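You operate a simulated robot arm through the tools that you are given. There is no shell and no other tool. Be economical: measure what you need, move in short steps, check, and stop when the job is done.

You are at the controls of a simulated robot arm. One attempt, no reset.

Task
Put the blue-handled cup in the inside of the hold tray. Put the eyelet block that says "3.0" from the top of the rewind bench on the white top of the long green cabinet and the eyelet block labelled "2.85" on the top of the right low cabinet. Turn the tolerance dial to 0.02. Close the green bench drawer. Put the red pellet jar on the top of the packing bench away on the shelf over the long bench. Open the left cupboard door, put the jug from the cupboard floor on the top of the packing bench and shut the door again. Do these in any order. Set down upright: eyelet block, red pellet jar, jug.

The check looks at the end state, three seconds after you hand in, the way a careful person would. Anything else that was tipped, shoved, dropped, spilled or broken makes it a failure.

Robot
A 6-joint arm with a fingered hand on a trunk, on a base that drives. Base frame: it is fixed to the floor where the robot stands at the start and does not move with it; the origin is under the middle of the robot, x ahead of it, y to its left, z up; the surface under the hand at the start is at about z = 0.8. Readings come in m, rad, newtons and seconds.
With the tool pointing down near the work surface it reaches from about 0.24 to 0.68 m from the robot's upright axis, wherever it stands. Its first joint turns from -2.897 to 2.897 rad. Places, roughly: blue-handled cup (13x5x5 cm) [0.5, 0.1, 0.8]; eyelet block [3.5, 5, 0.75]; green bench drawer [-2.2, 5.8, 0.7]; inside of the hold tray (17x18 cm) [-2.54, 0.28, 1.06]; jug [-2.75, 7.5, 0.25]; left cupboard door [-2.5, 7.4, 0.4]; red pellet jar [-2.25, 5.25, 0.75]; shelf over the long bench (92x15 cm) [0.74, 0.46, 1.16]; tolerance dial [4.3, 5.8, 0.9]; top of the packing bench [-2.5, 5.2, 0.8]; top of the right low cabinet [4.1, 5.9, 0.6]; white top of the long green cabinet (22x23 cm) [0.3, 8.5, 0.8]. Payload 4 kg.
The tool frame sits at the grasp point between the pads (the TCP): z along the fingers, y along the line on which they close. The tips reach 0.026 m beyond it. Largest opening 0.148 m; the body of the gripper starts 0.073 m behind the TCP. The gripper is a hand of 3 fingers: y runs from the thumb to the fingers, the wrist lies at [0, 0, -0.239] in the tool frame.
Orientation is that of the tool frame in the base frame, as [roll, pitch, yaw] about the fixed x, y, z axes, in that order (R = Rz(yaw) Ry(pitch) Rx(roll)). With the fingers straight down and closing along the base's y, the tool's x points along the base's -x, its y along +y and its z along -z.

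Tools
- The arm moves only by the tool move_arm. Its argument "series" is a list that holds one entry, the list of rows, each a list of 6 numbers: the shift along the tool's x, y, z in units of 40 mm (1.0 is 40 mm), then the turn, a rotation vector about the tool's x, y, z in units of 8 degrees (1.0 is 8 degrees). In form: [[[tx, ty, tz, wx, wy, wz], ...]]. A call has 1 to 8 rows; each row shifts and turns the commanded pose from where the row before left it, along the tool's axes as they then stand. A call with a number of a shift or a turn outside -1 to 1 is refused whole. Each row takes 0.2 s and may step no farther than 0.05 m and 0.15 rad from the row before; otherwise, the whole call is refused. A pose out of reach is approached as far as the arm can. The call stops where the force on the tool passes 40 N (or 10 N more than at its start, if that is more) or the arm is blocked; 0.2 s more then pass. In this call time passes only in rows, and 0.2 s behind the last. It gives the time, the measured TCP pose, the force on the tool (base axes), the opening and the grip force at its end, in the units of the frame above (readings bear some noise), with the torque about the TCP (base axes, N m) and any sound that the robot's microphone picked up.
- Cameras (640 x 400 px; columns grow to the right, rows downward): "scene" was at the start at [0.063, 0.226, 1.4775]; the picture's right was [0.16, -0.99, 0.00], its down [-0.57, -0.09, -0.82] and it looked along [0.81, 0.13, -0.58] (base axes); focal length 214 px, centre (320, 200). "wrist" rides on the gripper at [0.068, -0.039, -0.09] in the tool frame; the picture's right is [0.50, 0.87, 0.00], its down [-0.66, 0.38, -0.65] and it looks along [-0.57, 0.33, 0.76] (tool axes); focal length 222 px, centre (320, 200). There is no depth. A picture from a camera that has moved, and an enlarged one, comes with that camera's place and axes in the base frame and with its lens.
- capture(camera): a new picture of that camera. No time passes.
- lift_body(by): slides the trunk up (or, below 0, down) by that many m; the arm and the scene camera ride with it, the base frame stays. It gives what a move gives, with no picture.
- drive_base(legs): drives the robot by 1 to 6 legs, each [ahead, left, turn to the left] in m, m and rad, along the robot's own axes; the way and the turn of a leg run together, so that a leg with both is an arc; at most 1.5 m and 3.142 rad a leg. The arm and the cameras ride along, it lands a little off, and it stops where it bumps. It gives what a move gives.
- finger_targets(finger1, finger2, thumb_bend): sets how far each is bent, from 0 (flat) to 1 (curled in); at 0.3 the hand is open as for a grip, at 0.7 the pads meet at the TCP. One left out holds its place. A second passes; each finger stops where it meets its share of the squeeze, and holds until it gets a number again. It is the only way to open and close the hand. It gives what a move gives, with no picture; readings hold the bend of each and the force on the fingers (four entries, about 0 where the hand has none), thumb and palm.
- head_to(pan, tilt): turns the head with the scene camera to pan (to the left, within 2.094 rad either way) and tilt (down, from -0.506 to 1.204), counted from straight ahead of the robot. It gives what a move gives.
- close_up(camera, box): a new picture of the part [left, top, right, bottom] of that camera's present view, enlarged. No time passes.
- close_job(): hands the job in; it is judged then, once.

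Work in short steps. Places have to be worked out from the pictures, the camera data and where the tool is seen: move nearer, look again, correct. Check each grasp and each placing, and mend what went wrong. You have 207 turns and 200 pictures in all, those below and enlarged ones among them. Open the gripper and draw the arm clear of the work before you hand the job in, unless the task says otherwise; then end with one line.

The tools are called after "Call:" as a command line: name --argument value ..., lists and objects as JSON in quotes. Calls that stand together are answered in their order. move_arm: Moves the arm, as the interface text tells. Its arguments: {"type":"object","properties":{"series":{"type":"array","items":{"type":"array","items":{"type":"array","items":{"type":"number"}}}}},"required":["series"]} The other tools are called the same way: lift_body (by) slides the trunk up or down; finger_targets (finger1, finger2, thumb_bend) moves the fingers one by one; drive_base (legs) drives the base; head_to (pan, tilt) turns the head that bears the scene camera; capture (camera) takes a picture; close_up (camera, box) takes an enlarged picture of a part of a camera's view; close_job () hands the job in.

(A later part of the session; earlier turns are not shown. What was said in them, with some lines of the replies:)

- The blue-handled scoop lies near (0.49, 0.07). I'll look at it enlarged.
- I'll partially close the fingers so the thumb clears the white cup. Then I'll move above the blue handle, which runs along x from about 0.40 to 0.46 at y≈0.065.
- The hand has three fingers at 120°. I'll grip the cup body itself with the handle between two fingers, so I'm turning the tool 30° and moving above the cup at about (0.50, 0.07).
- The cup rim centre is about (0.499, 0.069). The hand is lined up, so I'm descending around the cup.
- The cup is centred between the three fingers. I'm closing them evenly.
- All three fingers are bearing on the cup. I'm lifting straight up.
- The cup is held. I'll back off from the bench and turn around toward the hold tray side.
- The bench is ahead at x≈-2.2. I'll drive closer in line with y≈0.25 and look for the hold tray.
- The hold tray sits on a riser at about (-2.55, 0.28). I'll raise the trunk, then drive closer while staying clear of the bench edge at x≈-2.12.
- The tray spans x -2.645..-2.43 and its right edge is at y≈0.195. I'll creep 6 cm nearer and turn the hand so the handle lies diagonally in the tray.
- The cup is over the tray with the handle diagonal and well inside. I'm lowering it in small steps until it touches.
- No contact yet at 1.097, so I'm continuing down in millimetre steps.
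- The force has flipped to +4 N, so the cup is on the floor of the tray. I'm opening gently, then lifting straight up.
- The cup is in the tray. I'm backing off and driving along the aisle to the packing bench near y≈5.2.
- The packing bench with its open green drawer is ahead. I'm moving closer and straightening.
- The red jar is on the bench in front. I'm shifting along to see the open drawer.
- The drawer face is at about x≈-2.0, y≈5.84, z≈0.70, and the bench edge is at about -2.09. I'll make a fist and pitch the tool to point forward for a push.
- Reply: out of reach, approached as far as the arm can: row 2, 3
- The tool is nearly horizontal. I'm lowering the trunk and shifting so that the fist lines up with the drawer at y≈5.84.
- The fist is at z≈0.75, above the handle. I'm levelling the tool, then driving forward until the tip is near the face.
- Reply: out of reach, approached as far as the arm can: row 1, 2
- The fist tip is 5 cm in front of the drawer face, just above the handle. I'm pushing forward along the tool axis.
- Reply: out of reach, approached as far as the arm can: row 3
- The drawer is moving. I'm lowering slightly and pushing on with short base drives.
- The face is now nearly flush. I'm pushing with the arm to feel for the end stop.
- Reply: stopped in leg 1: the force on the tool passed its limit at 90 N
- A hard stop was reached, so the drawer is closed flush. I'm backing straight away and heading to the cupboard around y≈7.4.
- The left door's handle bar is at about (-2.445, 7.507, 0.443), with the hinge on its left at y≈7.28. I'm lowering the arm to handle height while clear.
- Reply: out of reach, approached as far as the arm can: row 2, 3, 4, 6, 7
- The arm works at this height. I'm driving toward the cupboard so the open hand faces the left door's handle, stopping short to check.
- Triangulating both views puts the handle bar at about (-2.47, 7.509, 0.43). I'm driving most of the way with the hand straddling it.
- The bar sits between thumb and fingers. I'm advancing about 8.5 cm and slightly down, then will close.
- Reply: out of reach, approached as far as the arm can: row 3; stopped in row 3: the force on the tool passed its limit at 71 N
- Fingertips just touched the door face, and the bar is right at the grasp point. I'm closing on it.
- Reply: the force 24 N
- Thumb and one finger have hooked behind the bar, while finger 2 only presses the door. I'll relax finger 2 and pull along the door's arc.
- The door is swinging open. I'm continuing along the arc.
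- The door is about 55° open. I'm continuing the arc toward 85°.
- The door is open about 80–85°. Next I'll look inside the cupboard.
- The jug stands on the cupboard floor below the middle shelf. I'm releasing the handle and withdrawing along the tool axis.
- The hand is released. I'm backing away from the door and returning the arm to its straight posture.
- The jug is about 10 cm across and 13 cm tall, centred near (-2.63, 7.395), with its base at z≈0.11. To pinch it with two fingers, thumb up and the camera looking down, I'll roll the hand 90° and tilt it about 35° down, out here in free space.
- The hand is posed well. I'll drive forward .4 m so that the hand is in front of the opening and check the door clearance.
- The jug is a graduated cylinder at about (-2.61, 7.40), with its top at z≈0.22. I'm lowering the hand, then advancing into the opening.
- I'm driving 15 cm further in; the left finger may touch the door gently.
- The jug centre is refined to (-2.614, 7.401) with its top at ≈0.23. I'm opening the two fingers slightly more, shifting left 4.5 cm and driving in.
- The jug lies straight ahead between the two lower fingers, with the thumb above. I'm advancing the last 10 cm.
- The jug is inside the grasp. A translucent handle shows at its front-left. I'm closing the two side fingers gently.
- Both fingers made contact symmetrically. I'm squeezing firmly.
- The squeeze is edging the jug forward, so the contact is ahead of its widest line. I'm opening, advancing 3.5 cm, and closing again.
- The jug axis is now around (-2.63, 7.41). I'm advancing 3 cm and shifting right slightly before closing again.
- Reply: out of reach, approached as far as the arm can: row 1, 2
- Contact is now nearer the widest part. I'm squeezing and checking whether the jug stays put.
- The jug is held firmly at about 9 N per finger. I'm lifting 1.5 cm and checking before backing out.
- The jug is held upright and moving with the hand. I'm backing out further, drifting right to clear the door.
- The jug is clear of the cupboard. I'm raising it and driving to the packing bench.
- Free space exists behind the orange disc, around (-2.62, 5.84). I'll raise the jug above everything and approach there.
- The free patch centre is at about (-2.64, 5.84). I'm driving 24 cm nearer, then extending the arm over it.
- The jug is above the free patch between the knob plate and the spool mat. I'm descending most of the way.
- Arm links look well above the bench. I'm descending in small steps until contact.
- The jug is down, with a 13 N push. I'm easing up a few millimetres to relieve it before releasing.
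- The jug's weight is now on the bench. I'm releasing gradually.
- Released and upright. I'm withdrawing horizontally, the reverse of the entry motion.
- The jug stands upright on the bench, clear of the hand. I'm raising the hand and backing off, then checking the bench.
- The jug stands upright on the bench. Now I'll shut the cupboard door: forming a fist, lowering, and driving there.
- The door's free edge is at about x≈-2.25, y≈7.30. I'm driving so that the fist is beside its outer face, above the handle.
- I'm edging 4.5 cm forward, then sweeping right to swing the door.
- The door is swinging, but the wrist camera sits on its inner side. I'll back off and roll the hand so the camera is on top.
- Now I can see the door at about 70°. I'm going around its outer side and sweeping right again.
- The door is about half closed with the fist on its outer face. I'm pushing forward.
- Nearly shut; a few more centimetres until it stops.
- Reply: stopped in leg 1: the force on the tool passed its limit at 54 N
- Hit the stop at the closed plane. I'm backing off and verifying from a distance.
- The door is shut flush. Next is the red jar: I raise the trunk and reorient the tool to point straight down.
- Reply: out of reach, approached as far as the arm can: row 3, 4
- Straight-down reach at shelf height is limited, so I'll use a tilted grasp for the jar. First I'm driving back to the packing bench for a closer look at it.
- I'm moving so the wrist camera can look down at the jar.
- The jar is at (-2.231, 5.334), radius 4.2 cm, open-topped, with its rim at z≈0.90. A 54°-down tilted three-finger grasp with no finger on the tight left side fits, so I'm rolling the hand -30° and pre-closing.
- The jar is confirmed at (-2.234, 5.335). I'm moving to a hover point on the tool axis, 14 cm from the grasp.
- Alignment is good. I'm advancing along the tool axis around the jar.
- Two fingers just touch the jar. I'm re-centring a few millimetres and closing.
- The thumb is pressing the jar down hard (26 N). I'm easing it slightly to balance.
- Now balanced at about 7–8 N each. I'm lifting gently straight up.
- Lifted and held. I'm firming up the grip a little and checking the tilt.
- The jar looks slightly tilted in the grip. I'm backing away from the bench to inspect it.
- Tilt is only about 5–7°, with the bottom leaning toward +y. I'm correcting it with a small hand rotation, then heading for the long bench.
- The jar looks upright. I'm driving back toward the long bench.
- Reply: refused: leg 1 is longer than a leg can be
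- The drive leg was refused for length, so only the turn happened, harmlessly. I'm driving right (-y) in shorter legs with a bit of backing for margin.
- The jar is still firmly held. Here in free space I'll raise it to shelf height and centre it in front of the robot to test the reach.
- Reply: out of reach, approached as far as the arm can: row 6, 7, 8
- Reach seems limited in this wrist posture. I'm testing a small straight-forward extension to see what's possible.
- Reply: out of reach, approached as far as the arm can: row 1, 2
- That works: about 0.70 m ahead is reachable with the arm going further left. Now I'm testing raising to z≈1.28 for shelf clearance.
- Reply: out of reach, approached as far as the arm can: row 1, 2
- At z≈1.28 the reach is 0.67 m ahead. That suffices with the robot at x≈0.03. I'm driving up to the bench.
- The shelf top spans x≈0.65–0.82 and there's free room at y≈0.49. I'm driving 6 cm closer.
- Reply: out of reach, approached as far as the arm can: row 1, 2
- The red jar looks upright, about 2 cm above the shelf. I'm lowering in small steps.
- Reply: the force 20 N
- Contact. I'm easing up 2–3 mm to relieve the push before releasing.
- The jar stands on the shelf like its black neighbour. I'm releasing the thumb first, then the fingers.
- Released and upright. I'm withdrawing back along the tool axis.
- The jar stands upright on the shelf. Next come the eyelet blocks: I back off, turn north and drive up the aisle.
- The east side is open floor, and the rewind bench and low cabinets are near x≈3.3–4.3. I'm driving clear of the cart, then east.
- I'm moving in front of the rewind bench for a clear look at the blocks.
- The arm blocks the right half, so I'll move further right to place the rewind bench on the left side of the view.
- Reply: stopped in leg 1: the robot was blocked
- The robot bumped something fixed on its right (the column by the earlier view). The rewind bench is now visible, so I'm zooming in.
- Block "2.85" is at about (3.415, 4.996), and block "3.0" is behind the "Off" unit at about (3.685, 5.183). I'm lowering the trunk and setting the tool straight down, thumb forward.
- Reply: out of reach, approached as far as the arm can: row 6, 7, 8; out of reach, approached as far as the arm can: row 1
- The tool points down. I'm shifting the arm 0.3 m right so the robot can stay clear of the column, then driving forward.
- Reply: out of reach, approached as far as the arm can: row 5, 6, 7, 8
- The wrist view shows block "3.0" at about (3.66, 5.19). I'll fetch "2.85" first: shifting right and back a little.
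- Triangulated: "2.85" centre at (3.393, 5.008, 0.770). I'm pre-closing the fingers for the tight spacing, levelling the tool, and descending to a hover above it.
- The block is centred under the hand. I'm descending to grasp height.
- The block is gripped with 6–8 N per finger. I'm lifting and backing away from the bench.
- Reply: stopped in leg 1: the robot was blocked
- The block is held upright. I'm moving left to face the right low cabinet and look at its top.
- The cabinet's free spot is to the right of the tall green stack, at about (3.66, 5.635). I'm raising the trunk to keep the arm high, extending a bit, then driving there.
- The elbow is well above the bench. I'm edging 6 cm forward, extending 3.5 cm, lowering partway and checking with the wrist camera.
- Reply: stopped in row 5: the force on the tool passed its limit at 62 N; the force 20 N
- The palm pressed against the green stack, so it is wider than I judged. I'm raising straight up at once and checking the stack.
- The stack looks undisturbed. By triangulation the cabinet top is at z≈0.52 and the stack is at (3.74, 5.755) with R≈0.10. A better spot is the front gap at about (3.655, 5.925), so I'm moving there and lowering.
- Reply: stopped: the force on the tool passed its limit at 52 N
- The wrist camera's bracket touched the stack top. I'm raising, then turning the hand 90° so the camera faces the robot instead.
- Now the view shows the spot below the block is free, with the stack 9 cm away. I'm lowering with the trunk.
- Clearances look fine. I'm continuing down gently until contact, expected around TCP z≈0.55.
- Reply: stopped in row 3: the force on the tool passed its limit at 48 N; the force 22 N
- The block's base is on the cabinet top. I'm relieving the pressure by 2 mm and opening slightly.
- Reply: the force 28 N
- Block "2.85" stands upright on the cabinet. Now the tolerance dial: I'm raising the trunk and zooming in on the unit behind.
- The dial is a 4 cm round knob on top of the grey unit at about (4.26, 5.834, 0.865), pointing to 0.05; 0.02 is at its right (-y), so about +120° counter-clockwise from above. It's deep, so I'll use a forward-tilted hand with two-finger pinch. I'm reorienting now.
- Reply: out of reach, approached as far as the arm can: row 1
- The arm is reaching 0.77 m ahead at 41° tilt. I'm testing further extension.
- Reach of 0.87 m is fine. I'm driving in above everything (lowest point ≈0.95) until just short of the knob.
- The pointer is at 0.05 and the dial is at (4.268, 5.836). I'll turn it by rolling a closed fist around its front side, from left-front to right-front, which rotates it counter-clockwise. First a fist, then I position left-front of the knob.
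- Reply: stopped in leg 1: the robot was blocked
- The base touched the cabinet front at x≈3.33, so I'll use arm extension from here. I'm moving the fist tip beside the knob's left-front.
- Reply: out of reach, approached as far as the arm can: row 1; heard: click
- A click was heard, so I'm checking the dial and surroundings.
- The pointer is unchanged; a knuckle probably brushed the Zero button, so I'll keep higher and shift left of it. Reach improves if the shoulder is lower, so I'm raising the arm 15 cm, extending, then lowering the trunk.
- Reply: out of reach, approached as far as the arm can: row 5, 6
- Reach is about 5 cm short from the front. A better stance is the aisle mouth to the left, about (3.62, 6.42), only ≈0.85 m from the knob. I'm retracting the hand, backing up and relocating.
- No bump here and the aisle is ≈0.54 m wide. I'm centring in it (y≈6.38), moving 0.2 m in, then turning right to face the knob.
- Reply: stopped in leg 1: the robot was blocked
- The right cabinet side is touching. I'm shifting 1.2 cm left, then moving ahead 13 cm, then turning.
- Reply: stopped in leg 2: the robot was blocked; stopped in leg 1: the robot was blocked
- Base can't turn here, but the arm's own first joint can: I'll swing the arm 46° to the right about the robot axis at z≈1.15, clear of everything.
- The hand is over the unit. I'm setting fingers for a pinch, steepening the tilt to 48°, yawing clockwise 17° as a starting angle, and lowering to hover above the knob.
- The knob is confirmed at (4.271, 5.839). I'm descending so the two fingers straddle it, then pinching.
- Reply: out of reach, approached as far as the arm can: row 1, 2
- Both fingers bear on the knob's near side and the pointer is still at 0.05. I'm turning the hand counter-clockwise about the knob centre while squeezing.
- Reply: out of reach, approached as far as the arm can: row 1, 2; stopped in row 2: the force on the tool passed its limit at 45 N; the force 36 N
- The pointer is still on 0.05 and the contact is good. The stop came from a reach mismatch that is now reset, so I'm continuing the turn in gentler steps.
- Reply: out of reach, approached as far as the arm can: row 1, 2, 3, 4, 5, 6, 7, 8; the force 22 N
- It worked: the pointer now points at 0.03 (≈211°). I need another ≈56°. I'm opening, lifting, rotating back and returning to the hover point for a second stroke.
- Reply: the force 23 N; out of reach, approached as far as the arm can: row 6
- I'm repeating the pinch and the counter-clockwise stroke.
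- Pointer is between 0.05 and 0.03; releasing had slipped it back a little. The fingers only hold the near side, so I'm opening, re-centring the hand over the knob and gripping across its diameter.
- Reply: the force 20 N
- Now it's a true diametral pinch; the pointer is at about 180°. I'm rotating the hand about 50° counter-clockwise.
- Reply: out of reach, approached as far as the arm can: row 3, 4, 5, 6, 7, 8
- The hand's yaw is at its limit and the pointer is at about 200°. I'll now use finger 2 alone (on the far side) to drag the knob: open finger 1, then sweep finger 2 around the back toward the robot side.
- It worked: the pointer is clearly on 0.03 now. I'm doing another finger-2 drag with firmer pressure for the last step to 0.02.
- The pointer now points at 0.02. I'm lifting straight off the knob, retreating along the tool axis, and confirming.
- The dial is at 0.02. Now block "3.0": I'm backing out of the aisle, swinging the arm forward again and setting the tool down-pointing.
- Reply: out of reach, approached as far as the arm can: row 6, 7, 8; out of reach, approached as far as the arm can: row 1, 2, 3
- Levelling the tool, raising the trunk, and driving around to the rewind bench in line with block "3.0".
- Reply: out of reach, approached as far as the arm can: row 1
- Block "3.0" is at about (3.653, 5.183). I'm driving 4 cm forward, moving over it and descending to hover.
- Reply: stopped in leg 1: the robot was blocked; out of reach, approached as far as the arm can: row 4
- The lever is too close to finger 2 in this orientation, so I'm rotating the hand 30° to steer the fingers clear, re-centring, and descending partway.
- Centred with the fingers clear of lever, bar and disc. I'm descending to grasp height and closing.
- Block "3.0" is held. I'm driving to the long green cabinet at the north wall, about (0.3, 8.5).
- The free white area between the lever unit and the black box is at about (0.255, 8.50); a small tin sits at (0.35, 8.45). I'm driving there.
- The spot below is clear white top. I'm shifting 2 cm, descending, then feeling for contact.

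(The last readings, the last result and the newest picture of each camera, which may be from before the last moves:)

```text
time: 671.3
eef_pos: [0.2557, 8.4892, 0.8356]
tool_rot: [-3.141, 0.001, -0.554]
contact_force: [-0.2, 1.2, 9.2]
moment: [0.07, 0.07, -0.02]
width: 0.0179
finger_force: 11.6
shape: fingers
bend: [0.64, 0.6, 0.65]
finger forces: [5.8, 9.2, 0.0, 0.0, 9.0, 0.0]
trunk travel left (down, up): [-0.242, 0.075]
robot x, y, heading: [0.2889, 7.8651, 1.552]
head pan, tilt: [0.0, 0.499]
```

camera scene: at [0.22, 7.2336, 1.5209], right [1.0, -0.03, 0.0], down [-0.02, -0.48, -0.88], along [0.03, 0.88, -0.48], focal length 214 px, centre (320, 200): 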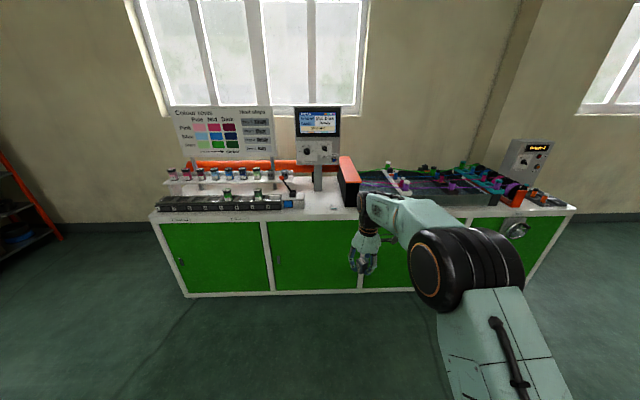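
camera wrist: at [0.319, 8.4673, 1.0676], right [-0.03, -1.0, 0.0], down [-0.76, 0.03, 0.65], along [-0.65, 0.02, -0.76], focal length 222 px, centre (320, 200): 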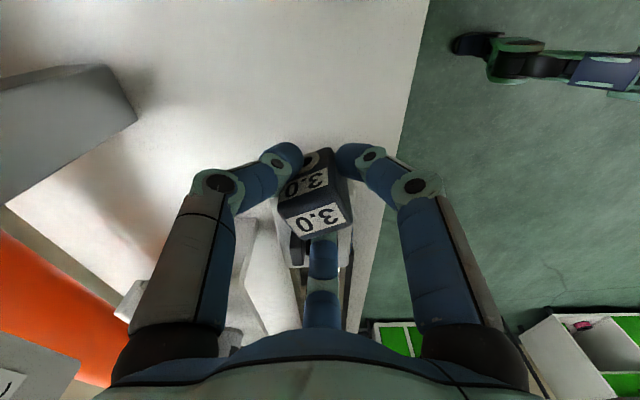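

Contact with the top (9 N). I'm easing up 2 mm, opening, and lifting away.

Call:
move_arm --series '[[[0, 0, -0.05, 0, 0, 0]]]'

Call:
finger_targets --finger1 0.52 --finger2 0.52 --thumb_bend 0.52

Call:
move_arm --series '[[[0, 0, -0.4, 0, 0, 0], [0, 0, -0.9, 0, 0, 0], [0, 0, -0.9, 0, 0, 0], [0, 0, -0.9, 0, 0, 0]]]'

Call:
capture --camera "wrist"

```text
time: 671.7
eef_pos: [0.2543, 8.4898, 0.8359]
tool_rot: [3.139, 0.0, -0.555]
contact_force: [1.3, 2.7, 5.8]
moment: [0.1, -0.01, -0.07]
width: 0.0178
finger_force: 11.6
shape: fingers
bend: [0.64, 0.6, 0.65]
finger forces: [5.3, 8.8, 0.1, 0.0, 9.6, 0.0]
trunk travel left (down, up): [-0.242, 0.075]
robot x, y, heading: [0.2884, 7.8606, 1.545]
head pan, tilt: [0.0, 0.499]
```

```text
time: 672.7
eef_pos: [0.2551, 8.4892, 0.8357]
tool_rot: [3.138, 0.0, -0.554]
contact_force: [-0.7, 0.0, -0.4]
moment: [0.02, 0.01, 0.03]
width: 0.0548
finger_force: 0.2
shape: fingers
bend: [0.52, 0.52, 0.52]
finger forces: [0.1, 0.1, 0.1, 0.0, 0.1, 0.2]
trunk travel left (down, up): [-0.242, 0.075]
robot x, y, heading: [0.2927, 7.8621, 1.55]
head pan, tilt: [0.0, 0.499]
```

```text
time: 673.7
eef_pos: [0.2519, 8.4907, 0.9585]
tool_rot: [3.138, -0.001, -0.556]
contact_force: [0.0, 0.9, 0.5]
moment: [0.01, -0.02, 0.02]
width: 0.0546
finger_force: 0.1
shape: fingers
bend: [0.52, 0.52, 0.52]
finger forces: [0.1, 0.0, 0.0, 0.1, 0.0, 0.0]
trunk travel left (down, up): [-0.242, 0.075]
robot x, y, heading: [0.29, 7.8617, 1.553]
head pan, tilt: [0.0, 0.499]
```

```text
4 pictures are left
camera wrist: at [0.3298, 8.4872, 1.0495], right [-0.03, -1.0, 0.0], down [-0.76, 0.03, 0.65], along [-0.65, 0.02, -0.76], focal length 222 px, centre (320, 200)
```

wrist: 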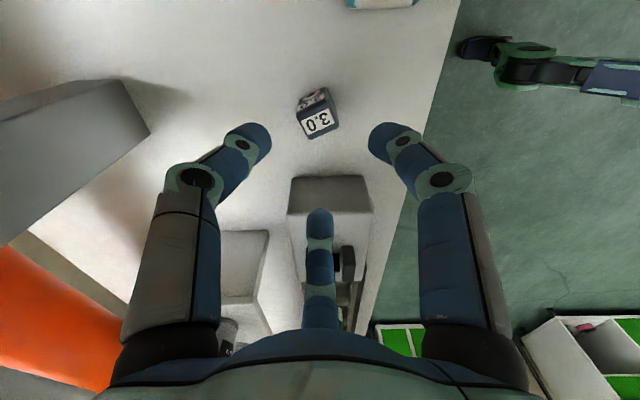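

Block "3.0" stands upright on the white top. I'm backing the arm clear and opening the hand.

Call:
drive_base --legs '[[-0.7, 0, 0]]'

Call:
finger_targets --finger1 0.3 --finger2 0.3 --thumb_bend 0.3

Call:
close_up --camera "scene" --box '[240, 150, 400, 240]'

```text
time: 677.5
eef_pos: [0.2339, 7.8034, 0.96]
tool_rot: [3.14, 0.001, -0.544]
contact_force: [-0.1, 0.5, 0.5]
moment: [0.02, 0.01, -0.02]
width: 0.0552
finger_force: 0.1
shape: fingers
bend: [0.52, 0.52, 0.52]
finger forces: [0.0, 0.0, 0.0, 0.0, 0.0, 0.0]
trunk travel left (down, up): [-0.242, 0.075]
robot x, y, heading: [0.2766, 7.1745, 1.556]
head pan, tilt: [0.0, 0.499]
```

```text
time: 678.5
eef_pos: [0.2347, 7.8045, 0.9582]
tool_rot: [3.138, 0.001, -0.544]
contact_force: [-0.4, -1.3, -0.2]
moment: [-0.02, 0.0, 0.0]
width: 0.1264
finger_force: 0.2
shape: fingers
bend: [0.3, 0.3, 0.3]
finger forces: [0.0, 0.0, 0.1, 0.0, 0.0, 0.1]
trunk travel left (down, up): [-0.242, 0.075]
robot x, y, heading: [0.2755, 7.1741, 1.559]
head pan, tilt: [0.0, 0.499]
```

```text
4.00 times, centred on (320, 195) of scene
camera zoom: at [0.069, 7.2444, 1.521], right [1.0, -0.01, 0.0], down [0.0, -0.48, -0.88], along [0.01, 0.88, -0.48], focal length 858 px, centre (320, 220)
```

zoom: 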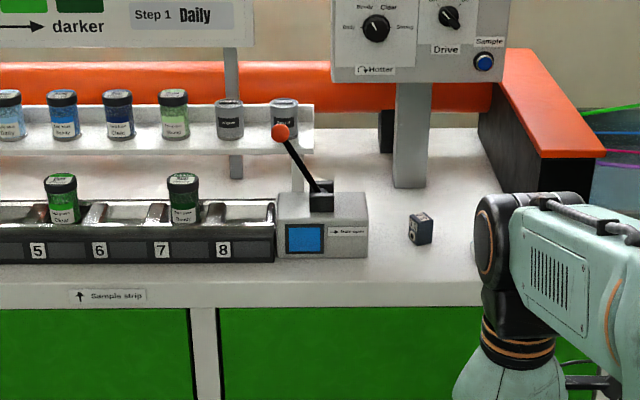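

Everything is placed, and the hand is open and clear. I'm handing in the job.

Call:
close_job

```text
The job is handed in.
```

I finished all the tasks and handed the job in. While I worked, the hand pressed on the green spool stack twice, and I heard a click that was probably the Zero button. In my last views the stack stood undisturbed.
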